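You operate a simulated robot arm through the tools that you are given. There is no shell and no other tool.

The job below is to be done with a simulated robot arm. You get a single attempt, and the scene is never put back.

## Task
Hand-pump till the relief valve opens at 25 bar, then drop to zero.
Fine: set the relief knob to 25, pump till the display drops back, hold the orange lever till the logger shows 0, then knob back to 55. Leave the cart's other valves, levers and pump controls as they are.

It is judged by the outcome, as a careful person would: the job done as asked, and still so three seconds after it is handed in. It fails if anything else is knocked over, pushed out of place, dropped, spilled or broken.

## Robot
A 6-joint arm with a fingered hand, fixed in place. Base frame: the origin is on the floor under the middle of its stand, x ahead of it, y to its left, z up. Units: m, degrees, N and s.
With the tool pointing down near the work surface it reaches from about 0.3 to 0.7 m from the base axis. Its first joint turns from -166.0 to 166.0 degrees. Payload 4 kg.
The tool frame sits at the grasp point between the pads (the TCP): z along the fingers, y along the line on which they close. The tips reach 0.022 m beyond it. The gripper opens to 0.112 m; its body begins 0.06 m behind the TCP. The gripper is a hand of 4 fingers: y runs from the thumb to the fingers, the wrist lies at [0, 0, -0.218] in the tool frame, and closing takes about 1.5 s.
Orientation is told as [roll, pitch, yaw] about the base's x, y, z axes, in that order, counted from this pose: with the fingers straight down and closing along the base's y, the tool's x points along the base's -x, its y along +y and its z along -z.

## Interface
- The arm moves only by the tool apply_moves. Its argument "steps" is a list that holds one entry, the list of rows, each a list of 7 numbers: the turn, a rotation vector about the tool's x, y, z in rad, then the shift along the tool's x, y, z in m, then the gripper command, from -1 (fully open) to 1 (shut), values between in proportion. In form: [[[wx, wy, wz, x, y, z, claw], ...]]. A call has 1 to 20 rows; each row is the pose to reach, as a shift and turn from the pose commanded when the call began, along the tool's axes at that moment. Rows are played at 5 a second. More than 0.05 m and 8.6 degrees between two rows, or a gripper value outside its range, and nothing of the call is played. A pose out of reach is approached as far as the arm can. The call stops where the force on the tool passes 40 N (or 10 N more than at its start, if that is more) or the arm is blocked; 0.2 s more then pass. Each finger travels about 0.045 m/s and halts on what it meets, pressing with about 32 N; the grip force reading is that of the motor and also rises with nothing between the fingers. The clock runs only during rows and for 0.2 s after the last one: add rows that repeat a pose to give the fingers time. It gives the time, the measured TCP pose, the force on the tool (base axes), the opening and the grip force at its end, in the units of the frame above (readings bear some noise), with the torque about the TCP (base axes, N m) and any sound that the robot's microphone picked up.
- Cameras (640 x 400 px; columns grow to the right, rows downward): "scene" is fixed at [0.0485, -0.4993, 1.5567]; the picture's right is [0.60, -0.80, 0.00], its down [-0.48, -0.36, -0.80] and it looks along [0.64, 0.48, -0.60] (base axes); focal length 326 px, centre (320, 200). "wrist" rides on the gripper at [0.069, 0.004, -0.083] in the tool frame; the picture's right is [-0.06, 1.00, 0.00], its down [-0.77, -0.05, -0.64] and it looks along [-0.64, -0.04, 0.77] (tool axes); focal length 243 px, centre (320, 200).
- get_image(camera): a new picture of that camera. The clock stands still meanwhile.
- grasp_type(shape): the hand has 4 fingers and takes this shape, open, in about a second: jaw (thumb against the fingers, like two jaws); tri (thumb and two fingers); tip (a fingertip pinch); poke (one finger out to press); point (the index stretched); flat (the hand flat); cup (the hand cupped); fist (a fist). The gripper value then closes the fingers along that shape, each until it touches; the sizes above hold for jaw. It gives what a move gives, with no picture.
- probe_pixels(camera, pixels): for up to 12 pixels [column, row] of the newest picture of that camera ("zoom" is the newest enlarged one), the place [x, y, z] in the base frame of the surface seen there, good to about 0.002 m. The clock stands still meanwhile.
- enlarge(camera, box): a new picture of the part [left, top, right, bottom] of that camera's present view, enlarged. The clock stands still meanwhile.
- finish_job(): hands the job in; it is judged then, once.

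Unless the task says otherwise, let go and move clear before handing in.

The tools are called after "Emit:" as name(argument=value, ...) on one line, values as JSON. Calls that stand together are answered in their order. apply_moves: Moves the arm, as the interface text tells. Its arguments: {"type":"object","properties":{"steps":{"type":"array","items":{"type":"array","items":{"type":"array","items":{"type":"number"}}}}},"required":["steps"]} The other tools are called the same way: grasp_type (shape) gives the hand a shape; get_image (camera) takes a picture; probe_pixels (camera, pixels) gives the place of the surface under pixels of a picture; enlarge (camera, box) takes an enlarged picture of a part of a camera's view; finish_job () hands the job in.

At the start:

```text
t: 0.0
eef_pos: [0.3925, 0.0739, 1.2277]
tcp_rot: [0.1, 0.0, -0.1]
contact_force: [-0.3, -0.3, -0.7]
torque: [-0.02, 0.0, 0.02]
finger_gap: 0.1119
grasp_force: 0.0
shape: jaw
```

scene: 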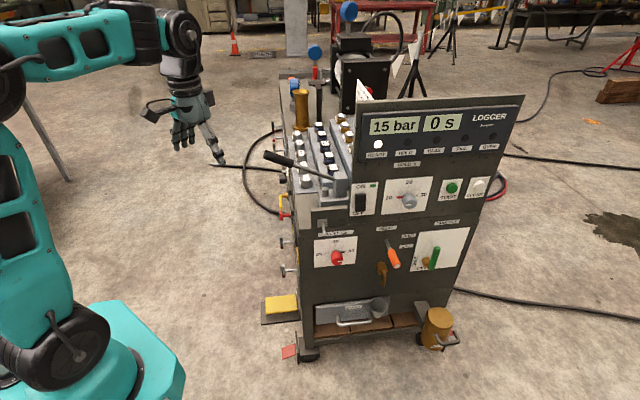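
wrist: 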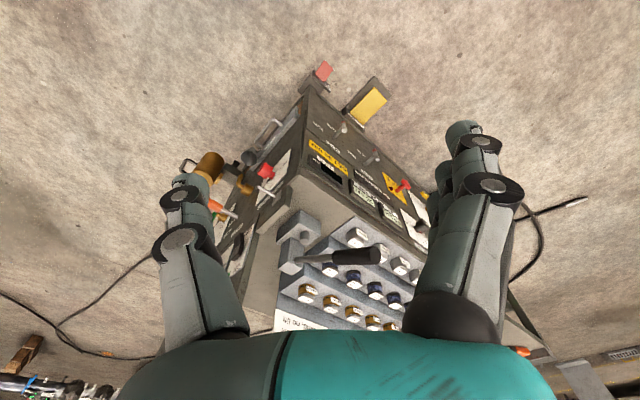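

The scene shows a hydraulic cart with a logger reading 15 bar / 0 s, several knobs and levers. I'll enlarge the panels to read the labels before moving.

Emit:
enlarge(camera="scene", box=[340, 80, 540, 205])

Emit:
enlarge(camera="scene", box=[260, 200, 480, 340])

Emit:
enlarge(camera="scene", box=[240, 60, 400, 220])

Emit:
enlarge(camera="wrist", box=[200, 60, 460, 340])

```text
3.20 times, centred on (440, 142) of scene
```

zoom: 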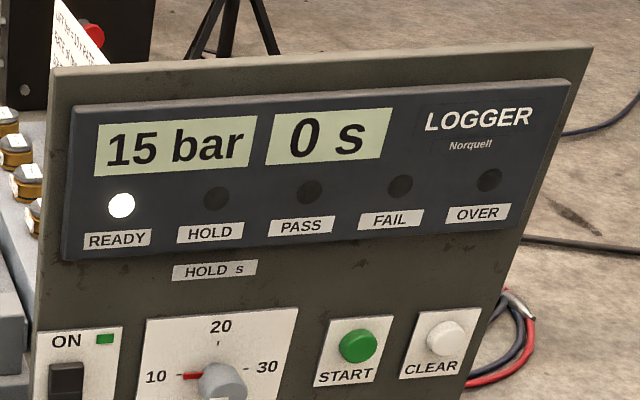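

```text
2.86 times, centred on (370, 270) of scene
```

zoom: 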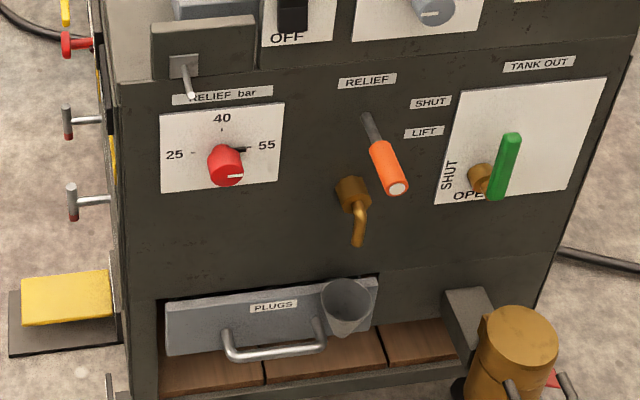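

```text
2.50 times, centred on (320, 140) of scene
```

zoom: 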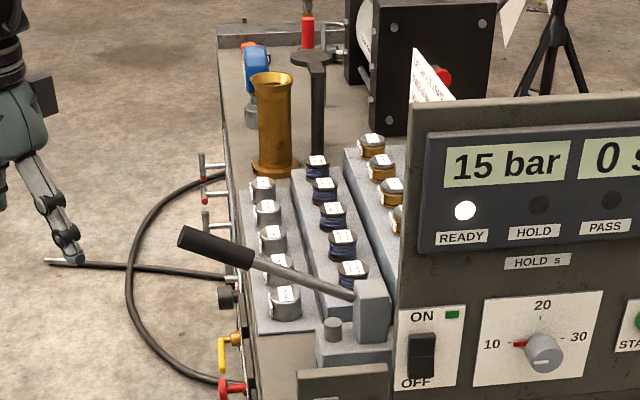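

```text
1.43 times, centred on (330, 200) of wrist
```

zoom: 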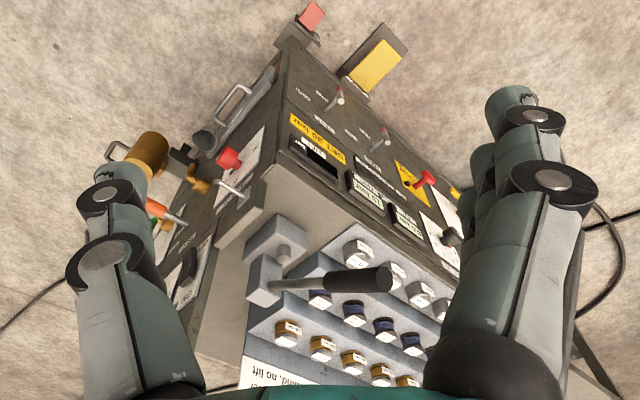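

The panels show: red RELIEF bar knob (25/40/55, near 55), orange RELIEF lever with SHUT/LIFT, green TANK OUT valve, and the black‑gripped hand pump lever. I'll probe their positions.

Emit:
get_image(camera="scene")

Emit:
probe_pixels(camera="scene", pixels=[[268, 155], [283, 162], [310, 172], [325, 178], [337, 258], [318, 245], [356, 240], [367, 243], [377, 262], [386, 238], [393, 258], [397, 266]])

Emit:
probe_pixels(camera="scene", pixels=[[300, 125], [302, 90], [320, 85], [366, 100], [520, 97], [322, 223], [326, 234], [435, 245], [435, 260], [312, 300], [440, 240], [470, 228]])

Emit:
enlarge(camera="scene", box=[305, 225, 405, 290])

```text
taken
```

scene: 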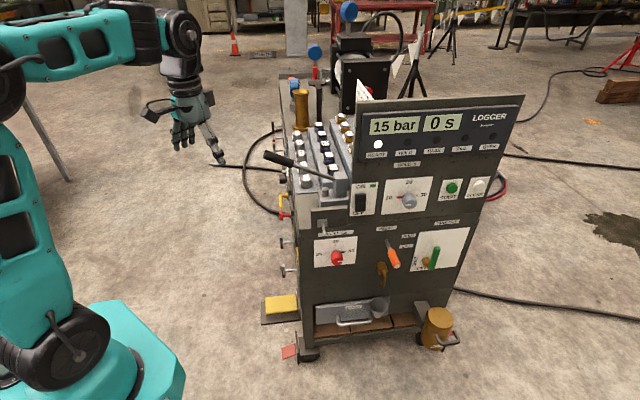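

```text
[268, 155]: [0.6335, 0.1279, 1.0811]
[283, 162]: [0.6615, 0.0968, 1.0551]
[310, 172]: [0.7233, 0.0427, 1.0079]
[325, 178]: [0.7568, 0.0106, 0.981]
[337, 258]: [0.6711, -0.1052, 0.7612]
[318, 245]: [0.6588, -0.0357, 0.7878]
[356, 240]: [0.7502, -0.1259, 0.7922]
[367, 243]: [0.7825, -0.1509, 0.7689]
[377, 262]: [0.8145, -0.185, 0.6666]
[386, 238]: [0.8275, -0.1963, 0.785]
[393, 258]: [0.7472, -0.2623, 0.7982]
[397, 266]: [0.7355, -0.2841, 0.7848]
```

```text
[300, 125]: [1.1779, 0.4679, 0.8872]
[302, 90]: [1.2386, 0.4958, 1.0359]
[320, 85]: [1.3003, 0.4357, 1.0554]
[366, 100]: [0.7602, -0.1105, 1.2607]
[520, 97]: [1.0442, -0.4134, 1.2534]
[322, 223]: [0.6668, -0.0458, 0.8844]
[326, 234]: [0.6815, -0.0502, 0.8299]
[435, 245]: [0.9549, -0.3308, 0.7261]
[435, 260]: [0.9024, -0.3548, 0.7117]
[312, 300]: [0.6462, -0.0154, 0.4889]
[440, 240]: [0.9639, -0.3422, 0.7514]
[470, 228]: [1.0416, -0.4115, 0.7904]
```

```text
6.15 times, centred on (355, 258) of scene
```

zoom: 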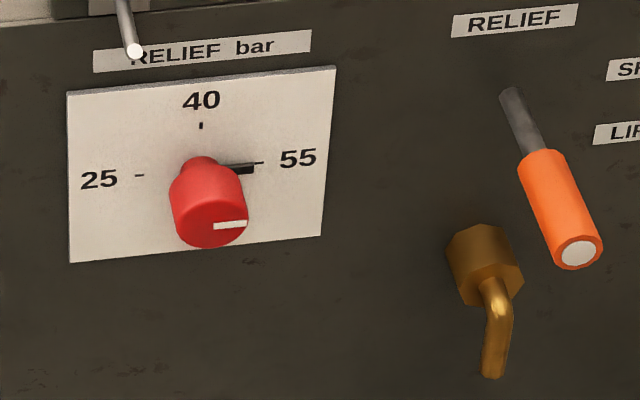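

The front panel runs along (0.71,-0.70,0), facing (-0.70,-0.71,0). The orange lever sticks straight out of it, and the pump lever slopes up towards the arm at (0.63,0.13,1.08). I'll read the remaining labels and the side panel.

Emit:
enlarge(camera="wrist", box=[290, 90, 440, 220])

Emit:
enlarge(camera="wrist", box=[260, 200, 440, 330])

Emit:
enlarge(camera="scene", box=[260, 130, 350, 260])

Emit:
enlarge(camera="scene", box=[370, 215, 480, 290])

Emit:
probe_pixels(camera="scene", pixels=[[408, 236], [406, 246], [264, 153], [336, 185], [322, 190], [330, 200], [337, 245], [348, 253], [340, 262], [391, 250], [398, 262], [382, 275]])

```text
3.08 times, centred on (365, 155) of wrist
```

zoom: 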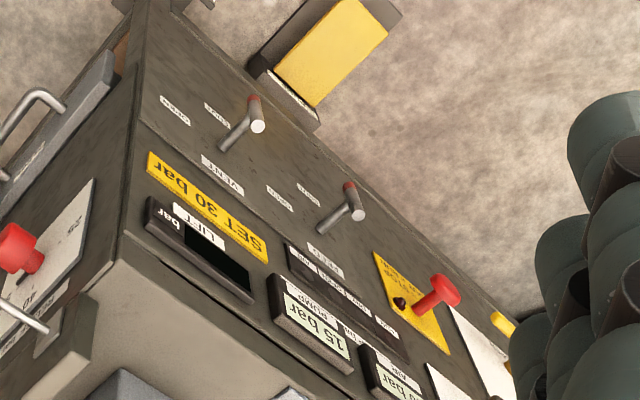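

```text
3.08 times, centred on (350, 265) of wrist
```

zoom: 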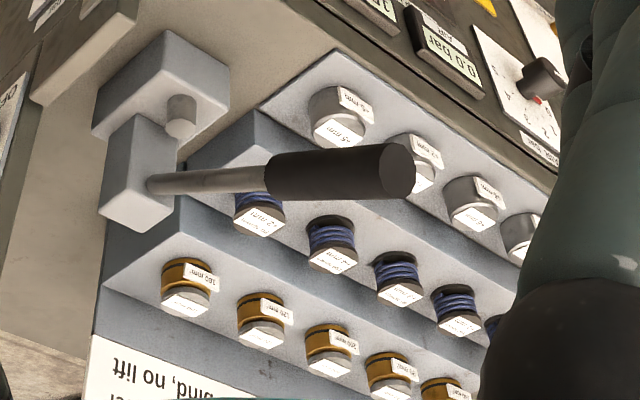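

```text
3.08 times, centred on (305, 195) of scene
```

zoom: 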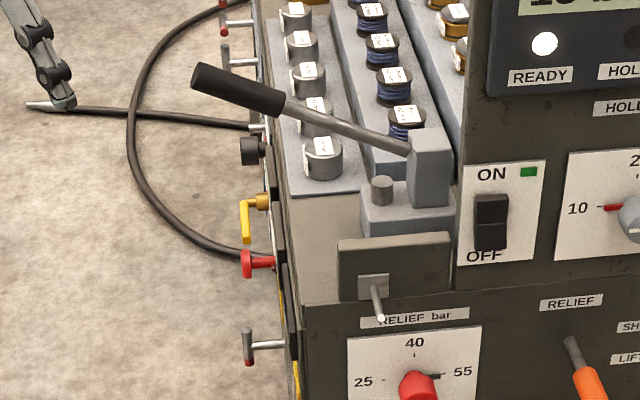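

```text
5.33 times, centred on (425, 252) of scene
```

zoom: 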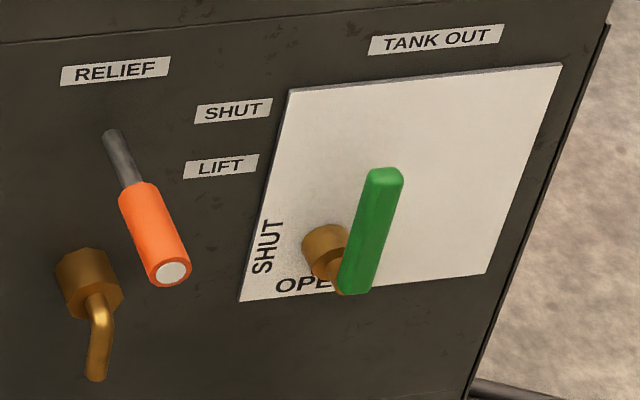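

```text
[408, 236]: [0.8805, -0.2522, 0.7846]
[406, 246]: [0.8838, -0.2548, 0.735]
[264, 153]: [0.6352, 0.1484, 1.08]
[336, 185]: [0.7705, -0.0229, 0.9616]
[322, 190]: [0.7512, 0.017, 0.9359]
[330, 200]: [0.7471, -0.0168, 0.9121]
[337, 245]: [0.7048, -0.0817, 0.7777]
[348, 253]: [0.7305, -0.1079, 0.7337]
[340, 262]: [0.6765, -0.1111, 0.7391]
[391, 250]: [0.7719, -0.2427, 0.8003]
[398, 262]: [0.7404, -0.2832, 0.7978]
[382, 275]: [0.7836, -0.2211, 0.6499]
```

LIFT is at z=0.735, SHUT at z=0.785 and the orange lever is level at SHUT. The side of the cart has protruding handles near the pump handle's path, so I'll probe those, the small toggle above the knob, and the robot's own links.

Emit:
enlarge(camera="scene", box=[260, 130, 350, 260])

Emit:
probe_pixels(camera="zoom", pixels=[[205, 80], [290, 108], [250, 150], [246, 220], [246, 265], [248, 350], [375, 300], [380, 318], [322, 150], [300, 185], [238, 60], [395, 140]])

Emit:
probe_pixels(camera="scene", pixels=[[188, 40], [186, 95], [100, 40], [10, 90], [20, 200], [60, 330], [80, 360], [220, 160], [185, 140], [150, 110], [120, 20], [40, 350]])

```text
3.08 times, centred on (305, 195) of scene
```

zoom: 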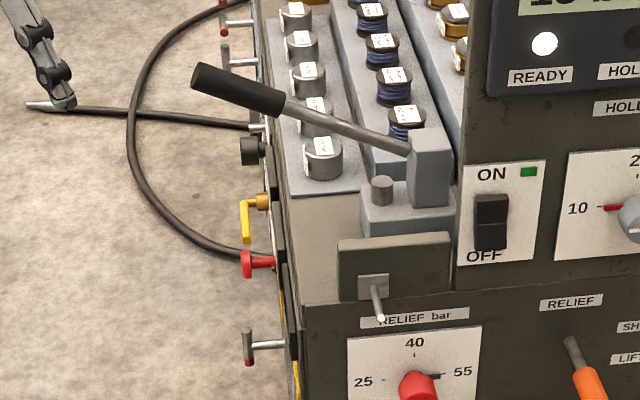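

```text
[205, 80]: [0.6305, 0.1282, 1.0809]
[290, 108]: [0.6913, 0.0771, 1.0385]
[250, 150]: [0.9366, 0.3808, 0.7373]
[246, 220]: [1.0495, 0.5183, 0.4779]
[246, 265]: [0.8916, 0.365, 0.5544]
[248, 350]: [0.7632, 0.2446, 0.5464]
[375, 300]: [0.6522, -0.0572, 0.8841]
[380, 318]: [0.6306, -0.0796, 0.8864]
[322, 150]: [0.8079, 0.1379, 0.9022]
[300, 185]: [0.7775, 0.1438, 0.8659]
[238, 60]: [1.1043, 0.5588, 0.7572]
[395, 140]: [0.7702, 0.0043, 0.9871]
```

```text
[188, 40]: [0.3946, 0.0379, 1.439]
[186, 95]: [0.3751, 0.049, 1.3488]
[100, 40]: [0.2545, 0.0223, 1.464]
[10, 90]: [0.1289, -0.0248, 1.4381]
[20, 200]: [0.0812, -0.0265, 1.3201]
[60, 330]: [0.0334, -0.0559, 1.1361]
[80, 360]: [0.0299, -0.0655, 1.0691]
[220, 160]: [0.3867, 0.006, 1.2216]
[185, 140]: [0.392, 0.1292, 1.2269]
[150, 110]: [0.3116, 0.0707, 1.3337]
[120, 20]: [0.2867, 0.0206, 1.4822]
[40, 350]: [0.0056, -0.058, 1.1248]
```

The shoulder is near z≈1.1, and the knob, orange lever and pump handle can all be approached horizontally from the front, pointing into the panel. I'll first reorient the hand in free space so it points along (0.70,0.71,0), well clear of the cart.

Emit:
apply_moves(steps=[[[-0.0414, -0.0987, -0.0414, -0.0072, -0.0149, 0.0152, -1], [-0.0828, -0.1973, -0.0828, -0.0143, -0.0299, 0.0304, -1], [-0.1242, -0.296, -0.1242, -0.0215, -0.0448, 0.0456, -1], [-0.1656, -0.3947, -0.1656, -0.0287, -0.0597, 0.0608, -1], [-0.207, -0.4933, -0.207, -0.0358, -0.0747, 0.076, -1], [-0.2484, -0.592, -0.2484, -0.043, -0.0896, 0.0912, -1], [-0.2898, -0.6907, -0.2898, -0.0502, -0.1045, 0.1064, -1], [-0.3312, -0.7893, -0.3312, -0.0573, -0.1195, 0.1216, -1], [-0.3726, -0.888, -0.3726, -0.0645, -0.1344, 0.1368, -1], [-0.414, -0.9867, -0.414, -0.0717, -0.1493, 0.152, -1], [-0.4554, -1.0853, -0.4554, -0.0788, -0.1643, 0.1672, -1], [-0.4968, -1.184, -0.4968, -0.086, -0.1792, 0.1824, -1], [-0.5382, -1.2827, -0.5382, -0.0932, -0.1941, 0.1976, -1], [-0.5796, -1.3813, -0.5796, -0.1003, -0.2091, 0.2128, -1], [-0.621, -1.48, -0.621, -0.1075, -0.224, 0.228, -1], [-0.621, -1.48, -0.621, -0.1075, -0.224, 0.228, -1]]])

Emit:
get_image(camera="scene")

Emit:
get_image(camera="wrist")

```text
t: 3.4
eef_pos: [0.497, -0.1253, 0.9946]
tcp_rot: [6.1, -82.9, 37.9]
contact_force: [-0.3, -0.1, 0.7]
torque: [0.01, -0.04, -0.02]
finger_gap: 0.112
grasp_force: 0.0
shape: jaw
out of reach, approached as far as the arm can: row 14, 15, 16
```

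```text
taken
```

scene: 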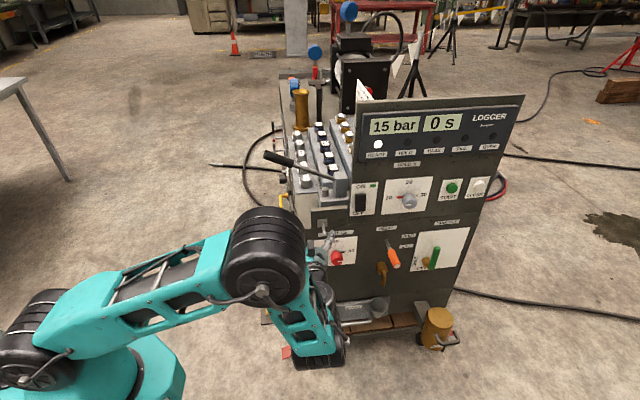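

```text
taken
```

wrist: 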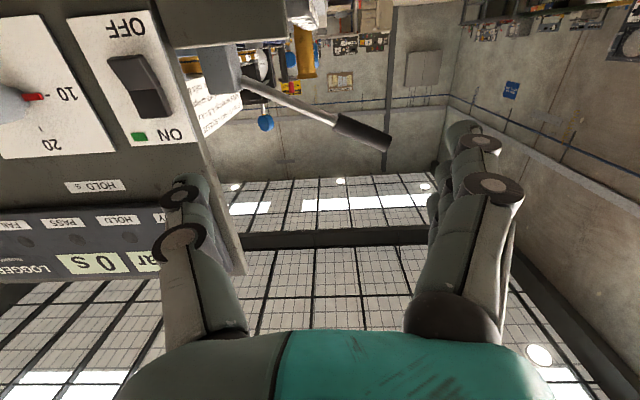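

The arm got close (rows 14–16 flagged as out of reach), ending at yaw 38°, with the elbow seen at px (262,260) and a link going down at (310,330). I'll probe the links to understand the arm's posture before continuing.

Emit:
probe_pixels(camera="scene", pixels=[[262, 290], [262, 230], [290, 300], [320, 340], [330, 360], [320, 275], [318, 255], [328, 245], [180, 290], [90, 300], [30, 350], [300, 320]])

Emit:
enlarge(camera="scene", box=[200, 190, 380, 370])

```text
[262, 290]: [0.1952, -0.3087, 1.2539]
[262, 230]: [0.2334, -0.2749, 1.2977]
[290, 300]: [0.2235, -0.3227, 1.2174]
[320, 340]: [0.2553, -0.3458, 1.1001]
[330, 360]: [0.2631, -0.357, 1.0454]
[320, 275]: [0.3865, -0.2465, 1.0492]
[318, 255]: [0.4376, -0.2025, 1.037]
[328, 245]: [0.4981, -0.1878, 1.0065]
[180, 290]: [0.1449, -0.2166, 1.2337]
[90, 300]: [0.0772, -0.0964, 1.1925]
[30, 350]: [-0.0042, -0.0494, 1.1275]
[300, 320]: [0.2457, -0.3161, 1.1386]
```

```text
2.22 times, centred on (290, 280) of scene
```

zoom: 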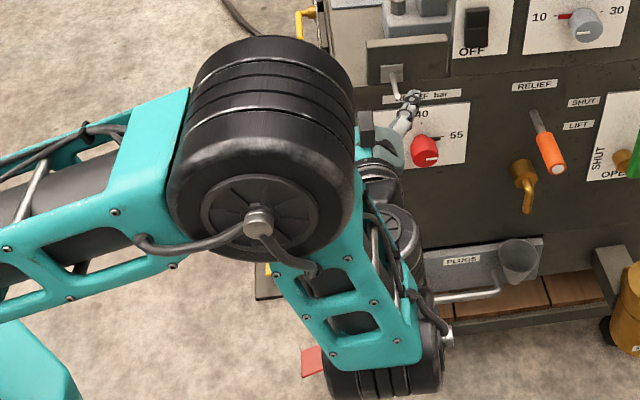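

The arm plane is at about -55° azimuth, so pointing the tool at 45° is near a wrist singularity here (the tool ended 7° below horizontal). Farther out should be better, so I'll move the TCP toward a standoff in front of the red knob, about 0.14 m off the panel, and read what is achieved.

Emit:
apply_moves(steps=[[[0, 0, 0, 0.025, -0.0112, 0.0064, -1], [0, 0, 0, 0.05, -0.0224, 0.0128, -1], [0, 0, 0, 0.075, -0.0336, 0.0193, -1], [0, 0, 0, 0.1, -0.0448, 0.0257, -1], [0, 0, 0, 0.125, -0.056, 0.0321, -1], [0, 0, 0, 0.15, -0.0672, 0.0386, -1], [0, 0, 0, 0.175, -0.0784, 0.045, -1], [0, 0, 0, 0.2, -0.0896, 0.0514, -1], [0, 0, 0, 0.2, -0.0896, 0.0514, -1]]])

Emit:
get_image(camera="scene")

Emit:
get_image(camera="wrist")

```text
t: 5.4
eef_pos: [0.5772, -0.1686, 0.7881]
tcp_rot: [6.1, -82.7, 37.8]
contact_force: [0.5, 0.4, -0.2]
torque: [0.01, 0.01, 0.0]
finger_gap: 0.1118
grasp_force: 0.1
shape: jaw
```

```text
taken
```

scene: 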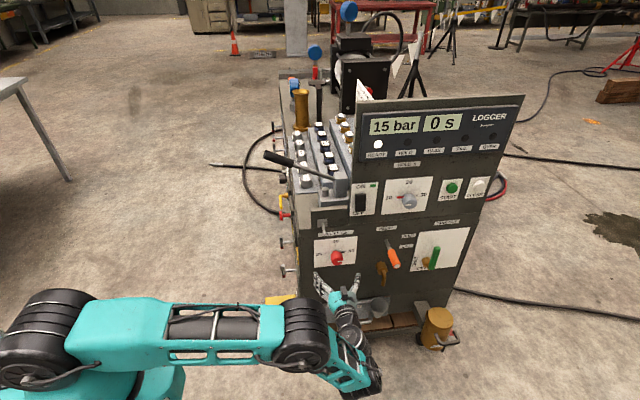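

```text
taken
```

wrist: 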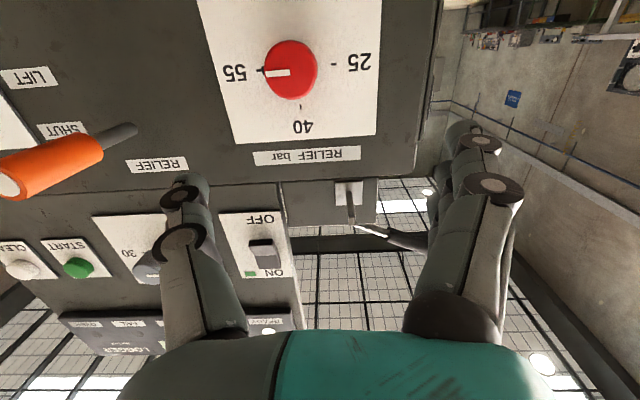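

The move worked: the TCP is now at (0.577,-0.169,0.788), the wrist view shows the knob at (290,70) with its white mark at 55, and the hand is clear of everything. Next I'll square the tool to the panel with a 7° correction to see if that orientation is reachable here.

Emit:
apply_moves(steps=[[[-0.0073, -0.0315, 0, 0, 0, 0, -1], [-0.0146, -0.063, 0, 0, 0, 0, -1], [-0.022, -0.0945, 0, 0, 0, 0, -1], [-0.0291, -0.1258, 0, 0, 0, 0, -1], [-0.0291, -0.1258, 0, 0, 0, 0, -1]]])

Emit:
get_image(camera="wrist")

Emit:
probe_pixels(camera="wrist", pixels=[[290, 70], [268, 70], [312, 70], [290, 45], [290, 95], [233, 74], [359, 62], [302, 128], [300, 105], [245, 72], [350, 200], [300, 100]])

```text
t: 6.6
eef_pos: [0.5776, -0.1683, 0.7875]
tcp_rot: [6.1, -82.7, 37.8]
contact_force: [0.2, -0.1, 0.5]
torque: [0.0, 0.01, 0.0]
finger_gap: 0.1115
grasp_force: 0.1
shape: jaw
out of reach, approached as far as the arm can: row 2, 3, 4, 5
```

```text
taken
```

wrist: 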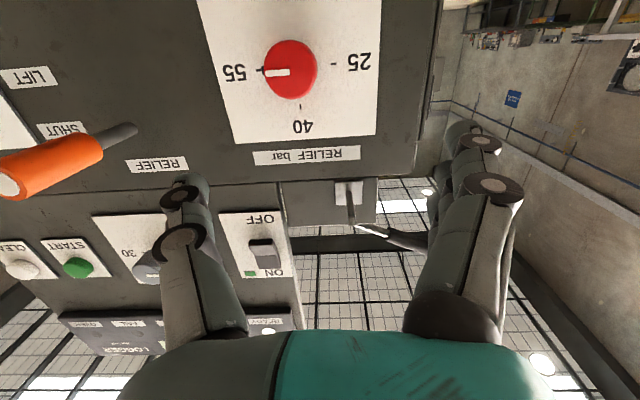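

```text
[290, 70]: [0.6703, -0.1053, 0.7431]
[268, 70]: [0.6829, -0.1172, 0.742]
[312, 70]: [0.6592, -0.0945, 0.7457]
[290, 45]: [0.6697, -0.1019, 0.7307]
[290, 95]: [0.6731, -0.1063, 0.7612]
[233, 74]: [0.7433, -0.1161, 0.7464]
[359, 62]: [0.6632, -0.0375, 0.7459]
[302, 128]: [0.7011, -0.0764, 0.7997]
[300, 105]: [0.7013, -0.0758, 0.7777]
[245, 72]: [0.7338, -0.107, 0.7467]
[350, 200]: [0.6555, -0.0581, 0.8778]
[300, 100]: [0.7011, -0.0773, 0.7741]
```

The tool stops about 7° short of horizontal, which looks like a hard limit, but that tilt is fine for gripping the knob. Its axis works out at r≈0.058, z≈0.7465 and its front face is 0.041 m off the panel. I'll test whether the hand can roll +90° in free space here, since that is where the 180° counter-clockwise turn should start.

Emit:
apply_moves(steps=[[[0, 0, 0.13, 0, 0, 0, -1], [0, 0, 0.26, 0, 0, 0, -1], [0, 0, 0.39, 0, 0, 0, -1], [0, 0, 0.52, 0, 0, 0, -1], [0, 0, 0.65, 0, 0, 0, -1], [0, 0, 0.78, 0, 0, 0, -1], [0, 0, 0.91, 0, 0, 0, -1], [0, 0, 1.04, 0, 0, 0, -1], [0, 0, 1.17, 0, 0, 0, -1], [0, 0, 1.3, 0, 0, 0, -1], [0, 0, 1.43, 0, 0, 0, -1], [0, 0, 1.56, 0, 0, 0, -1], [0, 0, 1.56, 0, 0, 0, -1]]])

Emit:
get_image(camera="wrist")

Emit:
get_image(camera="scene")

```text
t: 9.4
eef_pos: [0.5765, -0.1688, 0.788]
tcp_rot: [82.7, 0.3, -46.1]
contact_force: [0.0, -0.1, 0.1]
torque: [-0.03, 0.01, -0.02]
finger_gap: 0.1119
grasp_force: 0.0
shape: jaw
```

```text
taken
```

wrist: 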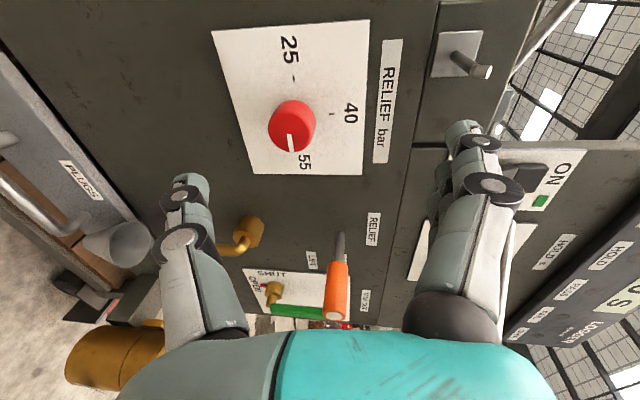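

```text
taken
```

scene: 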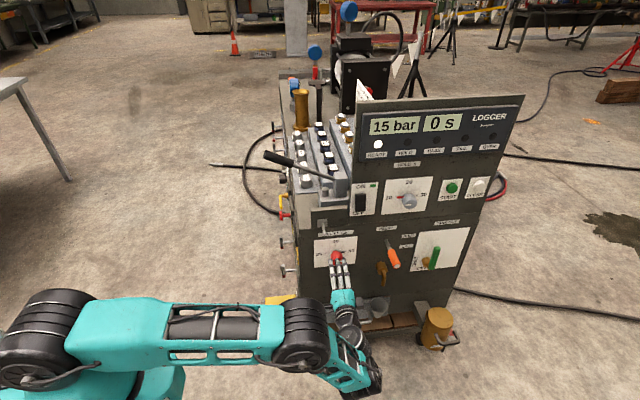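

Rolling +90° works; the fingers are now on top and the thumb is below. I'll retry squaring up to the panel from this roll.

Emit:
apply_moves(steps=[[[-0.03, 0.007, 0, 0, 0, 0, -1], [-0.06, 0.014, 0, 0, 0, 0, -1], [-0.09, 0.021, 0, 0, 0, 0, -1], [-0.127, 0.0285, 0, 0, 0, 0, -1], [-0.127, 0.0285, 0, 0, 0, 0, -1]]])

```text
t: 10.6
eef_pos: [0.5765, -0.1702, 0.7888]
tcp_rot: [82.7, 0.2, -45.9]
contact_force: [-1.0, 0.7, -0.6]
torque: [0.03, 0.02, 0.0]
finger_gap: 0.112
grasp_force: 0.0
shape: jaw
out of reach, approached as far as the arm can: row 2, 3, 4, 5
```

The tilt limit stands, so I'll work with it. The next move lines the TCP up with the knob axis and advances it to 0.028 m off the panel, fingers open around the knob, before checking.

Emit:
apply_moves(steps=[[[0, 0, 0, -0.0066, -0.0087, 0.01, -1], [0, 0, 0, -0.0131, -0.0173, 0.02, -1], [0, 0, 0, -0.0197, -0.026, 0.03, -1], [0, 0, 0, -0.0197, -0.026, 0.05, -1], [0, 0, 0, -0.0197, -0.026, 0.07, -1], [0, 0, 0, -0.0197, -0.026, 0.085, -1], [0, 0, 0, -0.0197, -0.026, 0.1, -1], [0, 0, 0, -0.0197, -0.026, 0.11, -1], [0, 0, 0, -0.0197, -0.026, 0.12, -1], [0, 0, 0, -0.0197, -0.026, 0.1306, -1], [0, 0, 0, -0.0197, -0.026, 0.1306, -1]]])

Emit:
get_image(camera="wrist")

Emit:
enlarge(camera="scene", box=[290, 210, 410, 310])

```text
t: 13.0
eef_pos: [0.682, -0.0955, 0.7459]
tcp_rot: [82.8, 0.2, -46.0]
contact_force: [-8.0, -6.7, -1.0]
torque: [0.44, -0.55, 0.08]
finger_gap: 0.112
grasp_force: 0.2
shape: jaw
```

```text
taken
```

wrist: 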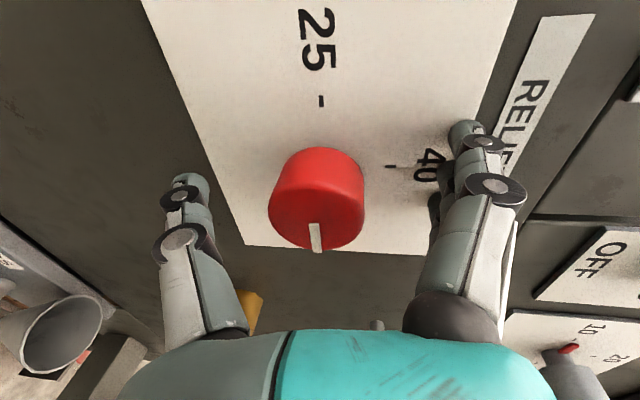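

```text
4.00 times, centred on (350, 260) of scene
```

zoom: 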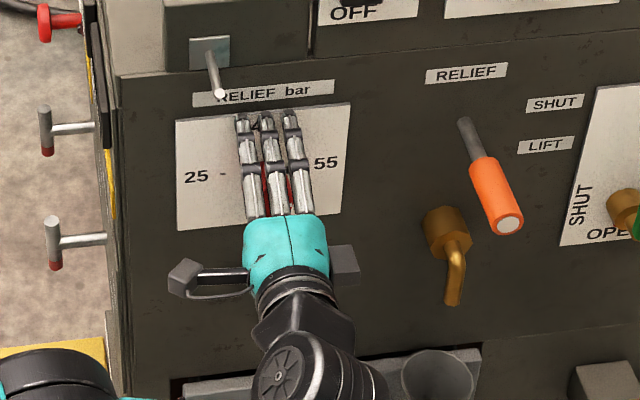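

The wrist view shows the knob centred between thumb and fingers, but the 10 N push-back means the upper fingertips are touching the panel. I'll back off 1 cm and then close on the knob.

Emit:
apply_moves(steps=[[[0, 0, 0, 0, 0, -0.005, -1], [0, 0, 0, 0, 0, -0.01, -1], [0, 0, 0, 0, 0, -0.01, -0.5], [0, 0, 0, 0, 0, -0.01, 0], [0, 0, 0, 0, 0, -0.01, 0.3], [0, 0, 0, 0, 0, -0.01, 0.6], [0, 0, 0, 0, 0, -0.01, 1], [0, 0, 0, 0, 0, -0.01, 1], [0, 0, 0, 0, 0, -0.01, 1], [0, 0, 0, 0, 0, -0.01, 1], [0, 0, 0, 0, 0, -0.01, 1]]])

Emit:
get_image(camera="wrist")

Emit:
enlarge(camera="scene", box=[290, 210, 410, 310])

```text
t: 15.4
eef_pos: [0.6744, -0.1024, 0.7458]
tcp_rot: [82.8, 0.2, -46.1]
contact_force: [1.0, 3.1, 0.3]
torque: [0.1, -0.13, -0.01]
finger_gap: 0.0278
grasp_force: 31.9
shape: jaw
```

```text
taken
```

wrist: 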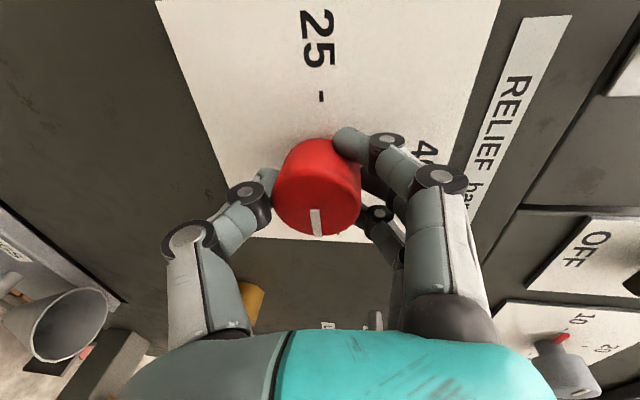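

```text
4.00 times, centred on (350, 260) of scene
```

zoom: 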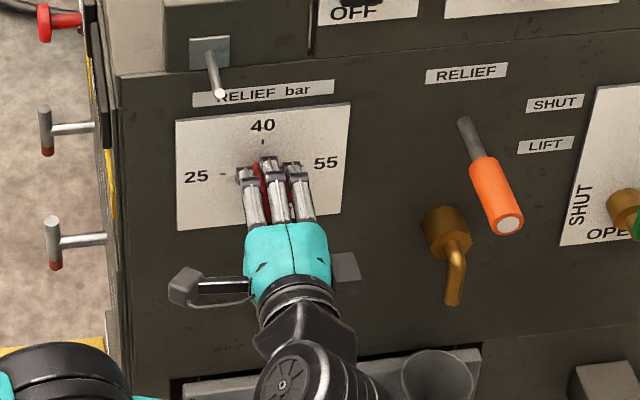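

The hand holds the knob at 32 N with the TCP on its axis (r=0.058, z=0.746). I'll turn it counter-clockwise (negative about tool z), starting with 45° to check that it follows.

Emit:
apply_moves(steps=[[[0, 0, -0.1, 0, 0, 0, 1], [0, 0, -0.2, 0, 0, 0, 1], [0, 0, -0.3, 0, 0, 0, 1], [0, 0, -0.4, 0, 0, 0, 1], [0, 0, -0.5, 0, 0, 0, 1], [0, 0, -0.6, 0, 0, 0, 1], [0, 0, -0.7, 0, 0, 0, 1], [0, 0, -0.785, 0, 0, 0, 1], [0, 0, -0.785, 0, 0, 0, 1]]])

Emit:
get_image(camera="wrist")

Emit:
enlarge(camera="scene", box=[290, 210, 410, 310])

```text
t: 17.4
eef_pos: [0.6748, -0.1031, 0.7448]
tcp_rot: [79.6, -44.4, -38.8]
contact_force: [3.0, 1.7, -2.2]
torque: [0.06, -0.06, -0.16]
finger_gap: 0.0271
grasp_force: 32.1
shape: jaw
```

```text
taken
```

wrist: 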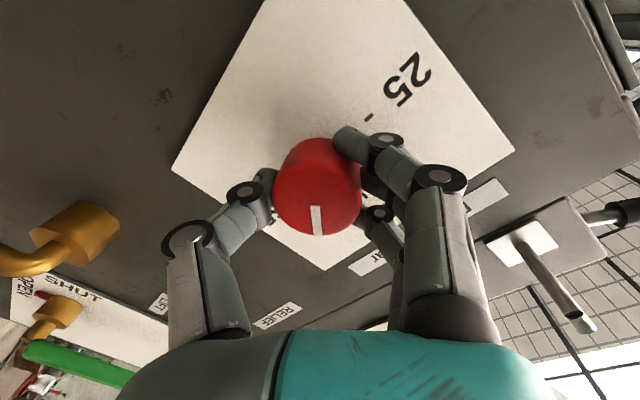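

```text
4.00 times, centred on (350, 260) of scene
```

zoom: 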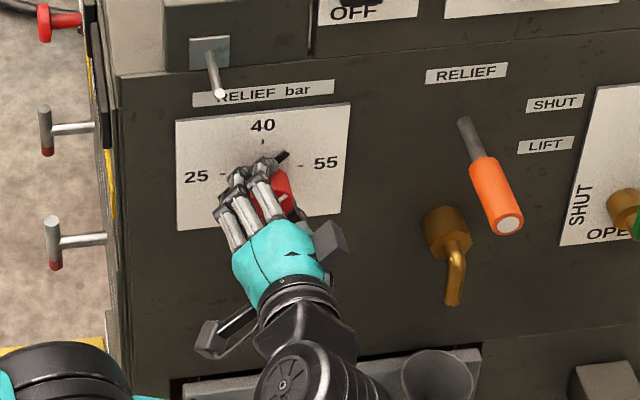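

The knob follows: the black pointer is at 45° and the white mark is unchanged relative to the hand. Turning another 90°.

Emit:
apply_moves(steps=[[[0, 0, -0.1, 0, 0, 0, 1], [0, 0, -0.2, 0, 0, 0, 1], [0, 0, -0.3, 0, 0, 0, 1], [0, 0, -0.4, 0, 0, 0, 1], [0, 0, -0.5, 0, 0, 0, 1], [0, 0, -0.6, 0, 0, 0, 1], [0, 0, -0.7, 0, 0, 0, 1], [0, 0, -0.8, 0, 0, 0, 1], [0, 0, -0.9, 0, 0, 0, 1], [0, 0, -1.0, 0, 0, 0, 1], [0, 0, -1.1, 0, 0, 0, 1], [0, 0, -1.2, 0, 0, 0, 1], [0, 0, -1.3, 0, 0, 0, 1], [0, 0, -1.4, 0, 0, 0, 1], [0, 0, -1.5, 0, 0, 0, 1], [0, 0, -1.571, 0, 0, 0, 1], [0, 0, -1.571, 0, 0, 0, 1]]])

Emit:
get_image(camera="wrist")

Emit:
enlarge(camera="scene", box=[290, 210, 410, 310])

```text
t: 21.0
eef_pos: [0.6763, -0.1039, 0.7465]
tcp_rot: [-80.2, -44.6, 127.3]
contact_force: [-17.8, -4.5, 18.3]
torque: [0.48, -0.43, -0.07]
finger_gap: 0.028
grasp_force: 31.9
shape: jaw
out of reach, approached as far as the arm can: row 16, 17
```

```text
taken
```

wrist: 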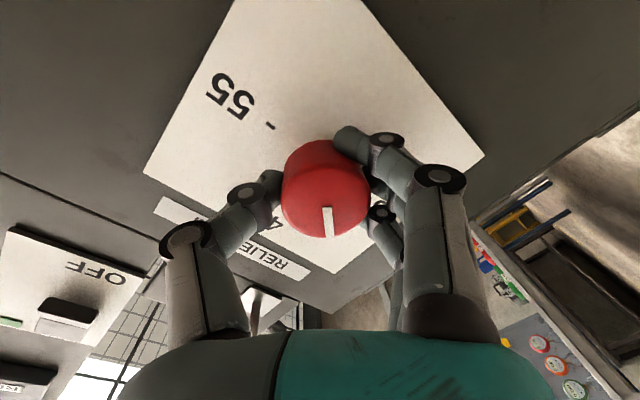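

```text
4.00 times, centred on (350, 260) of scene
```

zoom: 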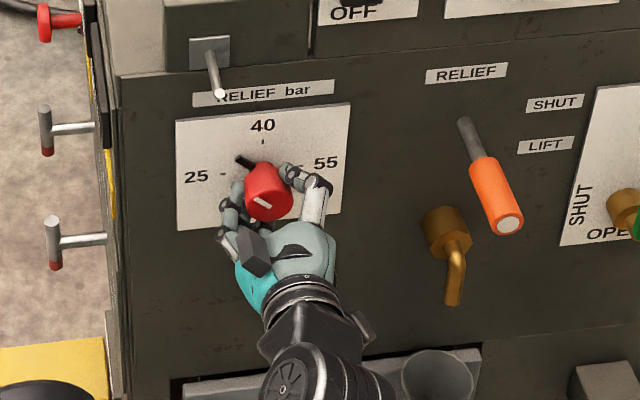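

The pointer is now at about 135° (upper left), and the hand reached its roll limit at row 16. I'll open, back off a little, roll back +90° and check before re-gripping for the last 45°.

Emit:
apply_moves(steps=[[[0, 0, 0, 0, 0, 0, 0.5], [0, 0, 0, 0, 0, 0, 0], [0, 0, 0, 0, 0, 0, -0.5], [0, 0, 0, 0, 0, 0, -1], [0, 0, 0, 0, 0, 0, -1], [0, 0, 0, 0, 0, 0, -1], [0, 0, 0, 0, 0, 0, -1], [0, 0, 0, 0, 0, -0.015, -1], [0, 0, 0, 0, 0, -0.03, -1], [0, 0, 0, 0, 0, -0.03, -1]]])

Emit:
apply_moves(steps=[[[0, 0, 0.14, 0, 0, 0, -1], [0, 0, 0.28, 0, 0, 0, -1], [0, 0, 0.42, 0, 0, 0, -1], [0, 0, 0.56, 0, 0, 0, -1], [0, 0, 0.7, 0, 0, 0, -1], [0, 0, 0.84, 0, 0, 0, -1], [0, 0, 0.98, 0, 0, 0, -1], [0, 0, 1.12, 0, 0, 0, -1], [0, 0, 1.26, 0, 0, 0, -1], [0, 0, 1.4, 0, 0, 0, -1], [0, 0, 1.52, 0, 0, 0, -1], [0, 0, 1.52, 0, 0, 0, -1]]])

Emit:
get_image(camera="wrist")

Emit:
enlarge(camera="scene", box=[290, 210, 410, 310])

```text
t: 23.2
eef_pos: [0.6618, -0.1276, 0.7462]
tcp_rot: [-79.8, -44.8, 127.0]
contact_force: [0.0, 0.2, 0.5]
torque: [0.03, 0.0, 0.01]
finger_gap: 0.1117
grasp_force: 0.0
shape: jaw
out of reach, approached as far as the arm can: row 8, 9, 10
```

```text
t: 25.8
eef_pos: [0.6607, -0.1278, 0.7458]
tcp_rot: [79.3, -47.1, -38.0]
contact_force: [-0.4, -0.1, 0.0]
torque: [-0.01, 0.0, -0.01]
finger_gap: 0.1118
grasp_force: 0.0
shape: jaw
```

```text
taken
```

wrist: 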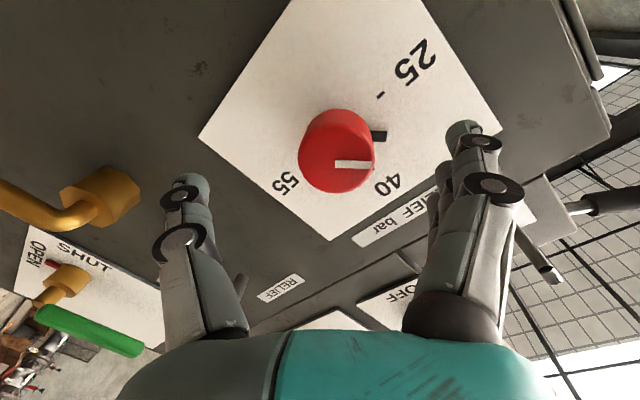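

```text
4.00 times, centred on (350, 260) of scene
```

zoom: 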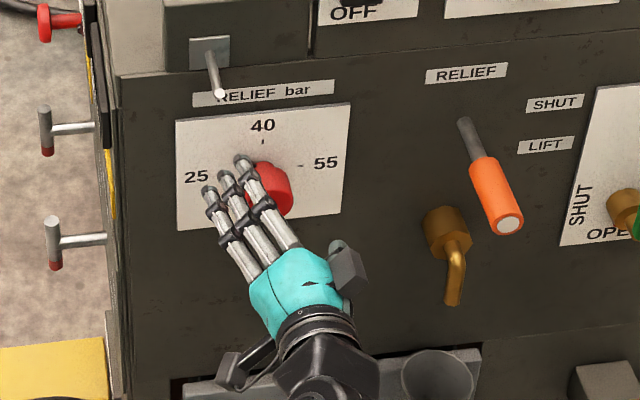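

The roll is back with the knob untouched, its white mark pointing between 40 and 25. I'll re-centre on the knob axis, move in, and grip again.

Emit:
apply_moves(steps=[[[0, 0, 0, 0.0025, 0.0089, 0, -1], [0, 0, 0, 0.0025, 0.0089, 0.009, -1], [0, 0, 0, 0.0025, 0.0089, 0.018, -1], [0, 0, 0, 0.0025, 0.0089, 0.0269, -1], [0, 0, 0, 0.0025, 0.0089, 0.0269, -0.5], [0, 0, 0, 0.0025, 0.0089, 0.0269, 0], [0, 0, 0, 0.0025, 0.0089, 0.0269, 0.3], [0, 0, 0, 0.0025, 0.0089, 0.0269, 0.6], [0, 0, 0, 0.0025, 0.0089, 0.0269, 1], [0, 0, 0, 0.0025, 0.0089, 0.0269, 1], [0, 0, 0, 0.0025, 0.0089, 0.0269, 1], [0, 0, 0, 0.0025, 0.0089, 0.0269, 1]]])

Emit:
apply_moves(steps=[[[0, 0, -0.1, 0, 0, 0, 1], [0, 0, -0.2, 0, 0, 0, 1], [0, 0, -0.3, 0, 0, 0, 1], [0, 0, -0.4, 0, 0, 0, 1], [0, 0, -0.5, 0, 0, 0, 1], [0, 0, -0.6, 0, 0, 0, 1], [0, 0, -0.7, 0, 0, 0, 1], [0, 0, -0.7, 0, 0, 0, 1]]])

Emit:
get_image(camera="wrist")

Emit:
enlarge(camera="scene", box=[290, 210, 410, 310])

```text
t: 28.4
eef_pos: [0.6751, -0.1035, 0.7466]
tcp_rot: [79.3, -47.3, -38.1]
contact_force: [2.7, 2.5, 0.9]
torque: [0.07, -0.07, 0.06]
finger_gap: 0.027
grasp_force: 32.4
shape: jaw
```

```text
t: 30.2
eef_pos: [0.6752, -0.1038, 0.7474]
tcp_rot: [15.5, -82.5, 28.4]
contact_force: [5.1, 0.7, 10.6]
torque: [0.16, -0.21, -0.32]
finger_gap: 0.0269
grasp_force: 31.8
shape: jaw
```

```text
taken
```

wrist: 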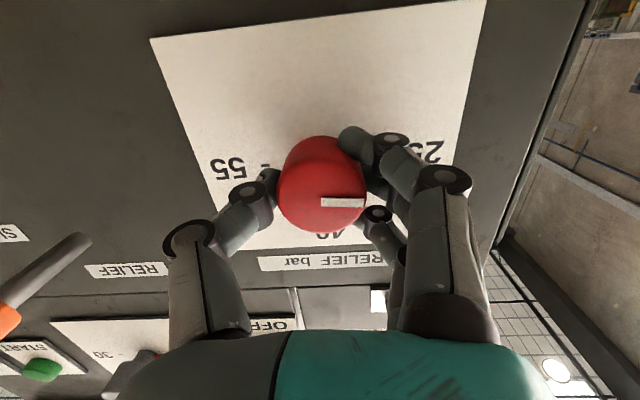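

```text
4.00 times, centred on (350, 260) of scene
```

zoom: 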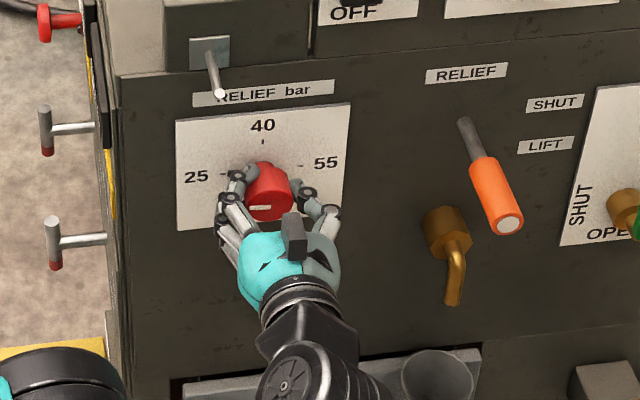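

The knob is near 25. I'll zoom in to judge the mark's angle precisely before the final correction.

Emit:
enlarge(camera="scene", box=[316, 235, 364, 270])

Emit:
enlarge(camera="wrist", box=[200, 100, 460, 260])

Emit:
probe_pixels(camera="wrist", pixels=[[323, 202], [342, 203], [361, 203], [330, 180], [335, 228]])

```text
11.43 times, centred on (340, 252) of scene
```

zoom: 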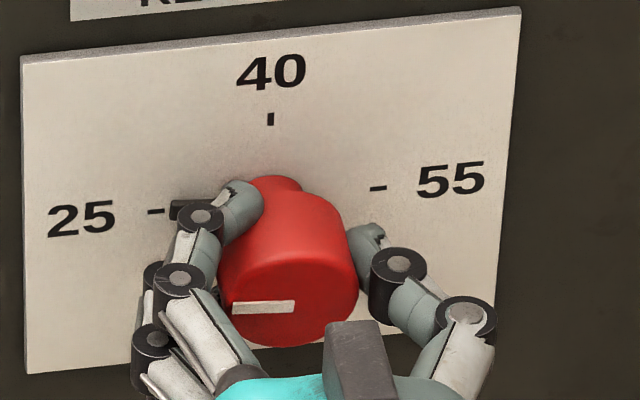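

```text
2.46 times, centred on (330, 180) of wrist
```

zoom: 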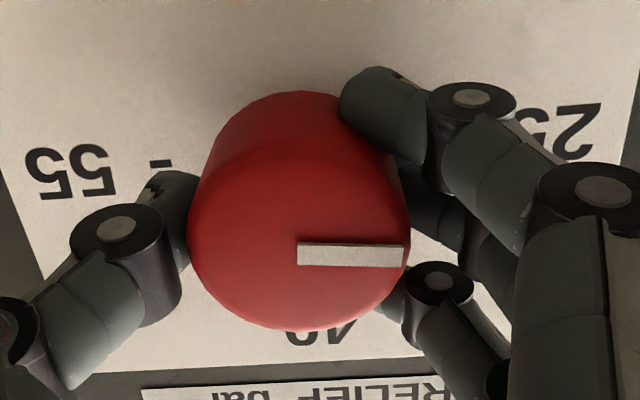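

```text
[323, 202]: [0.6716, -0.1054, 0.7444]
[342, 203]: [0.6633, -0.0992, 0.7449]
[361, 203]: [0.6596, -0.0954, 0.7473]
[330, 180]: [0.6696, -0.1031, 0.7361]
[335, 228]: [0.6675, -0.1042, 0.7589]
```

The totals (135° + 40.4°) and the mark's slope both say about 4.6° remain. I'll turn that last bit and look again.

Emit:
apply_moves(steps=[[[0, 0, -0.04, 0, 0, 0, 1], [0, 0, -0.082, 0, 0, 0, 1], [0, 0, -0.082, 0, 0, 0, 1]]])

Emit:
enlarge(camera="scene", box=[316, 235, 364, 270])

```text
t: 31.0
eef_pos: [0.6752, -0.1031, 0.7478]
tcp_rot: [-19.8, -82.2, 64.0]
contact_force: [5.1, -0.7, 13.2]
torque: [0.21, -0.2, -0.41]
finger_gap: 0.0266
grasp_force: 32.1
shape: jaw
```

```text
11.43 times, centred on (340, 252) of scene
```

zoom: 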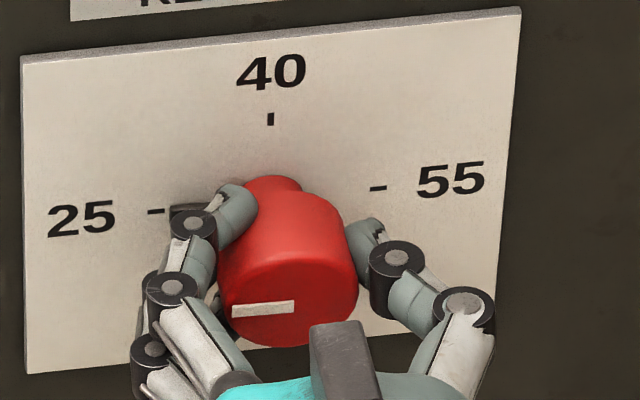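

The mark now parallels the 25–55 line. I'll release, back off and check the pointer unobstructed.

Emit:
apply_moves(steps=[[[0, 0, 0, 0, 0, 0, 0.5], [0, 0, 0, 0, 0, 0, 0], [0, 0, 0, 0, 0, 0, -0.5], [0, 0, 0, 0, 0, 0, -1], [0, 0, 0, 0, 0, 0, -1], [0, 0, 0, 0, 0, 0, -1], [0, 0, 0, 0, 0, 0, -1], [0, 0, 0, 0, 0, -0.02, -1], [0, 0, 0, 0, 0, -0.04, -1], [0, 0, 0, 0, 0, -0.06, -1], [0, 0, 0, 0, 0, -0.08, -1], [0, 0, 0, 0, 0, -0.1, -1]]])

Emit:
enlarge(camera="scene", box=[316, 235, 364, 270])

Emit:
get_image(camera="wrist")

Emit:
get_image(camera="scene")

```text
t: 33.6
eef_pos: [0.6033, -0.1732, 0.7589]
tcp_rot: [-19.1, -82.3, 63.3]
contact_force: [0.1, 0.7, -0.3]
torque: [-0.03, 0.03, 0.0]
finger_gap: 0.112
grasp_force: 0.1
shape: jaw
```

```text
11.43 times, centred on (340, 252) of scene
```

zoom: 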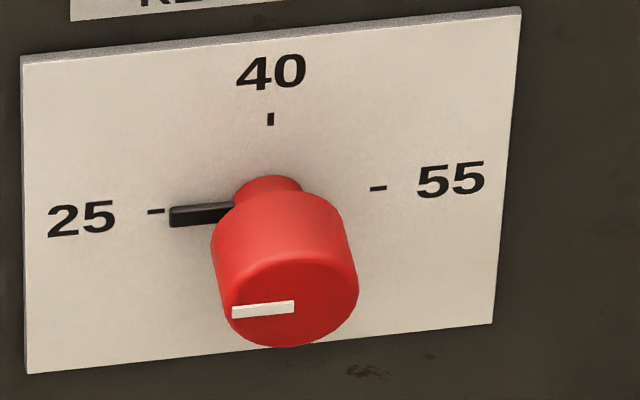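

```text
taken
```

wrist: 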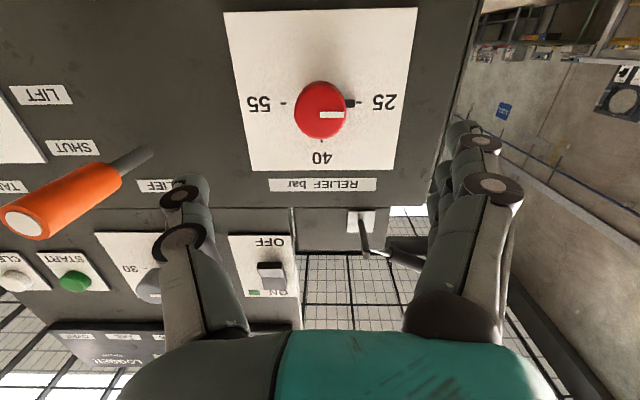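

```text
taken
```

scene: 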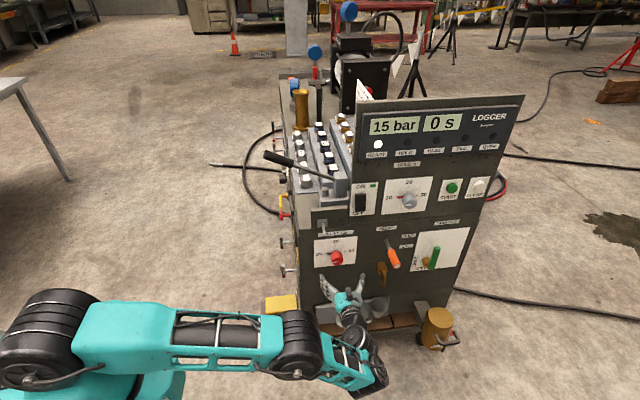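

The black pointer sits at the 25 tick (px (170–230,213) in the zoom), so the knob is set. Next I'll retreat up and left to a standoff in front of the pump handle, rolling the hand so the fingers sit above the lever and the thumb below.

Emit:
apply_moves(steps=[[[0, 0, 0.1342, -0.0196, 0.0096, 0.0003, -1], [0, 0, 0.2684, -0.0391, 0.0193, 0.0005, -1], [0, 0, 0.4026, -0.0587, 0.0289, 0.0008, -1], [0, 0, 0.5368, -0.0782, 0.0386, 0.001, -1], [0, 0, 0.671, -0.0978, 0.0482, 0.0013, -1], [0, 0, 0.8052, -0.1173, 0.0579, 0.0015, -1], [0, 0, 0.9394, -0.1369, 0.0675, 0.0018, -1], [0, 0, 1.0736, -0.1564, 0.0772, 0.002, -1], [0, 0, 1.2078, -0.176, 0.0868, 0.0023, -1], [0, 0, 1.342, -0.1955, 0.0964, 0.0025, -1], [0, 0, 1.4762, -0.2151, 0.1061, 0.0028, -1], [0, 0, 1.6104, -0.2346, 0.1157, 0.003, -1], [0, 0, 1.7446, -0.2542, 0.1254, 0.0033, -1], [0, 0, 1.8788, -0.2737, 0.135, 0.0035, -1], [0, 0, 2.013, -0.2933, 0.1447, 0.0038, -1], [0, 0, 2.147, -0.3128, 0.1543, 0.004, -1], [0, 0, 2.147, -0.3128, 0.1543, 0.004, -1]]])

Emit:
get_image(camera="scene")

Emit:
get_image(camera="wrist")

```text
t: 37.2
eef_pos: [0.5178, -0.0219, 1.0619]
tcp_rot: [81.6, 30.4, -50.3]
contact_force: [0.2, 0.9, -0.2]
torque: [-0.04, 0.0, 0.04]
finger_gap: 0.1119
grasp_force: 0.2
shape: jaw
```

```text
taken
```

scene: 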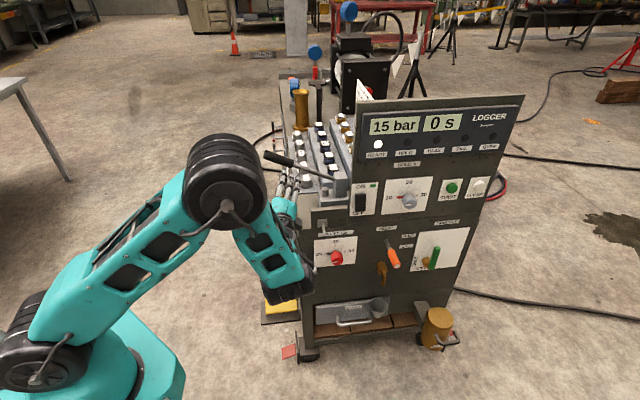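

```text
taken
```

wrist: 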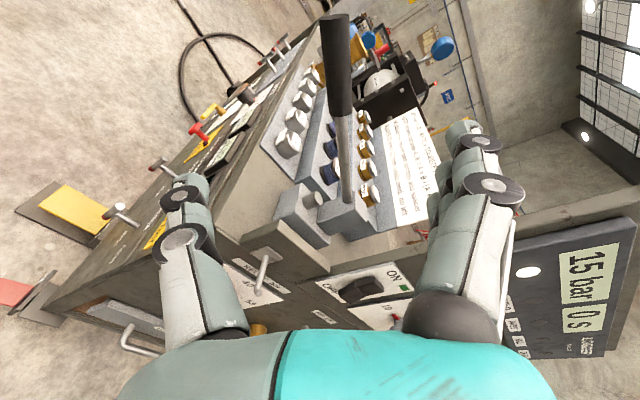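

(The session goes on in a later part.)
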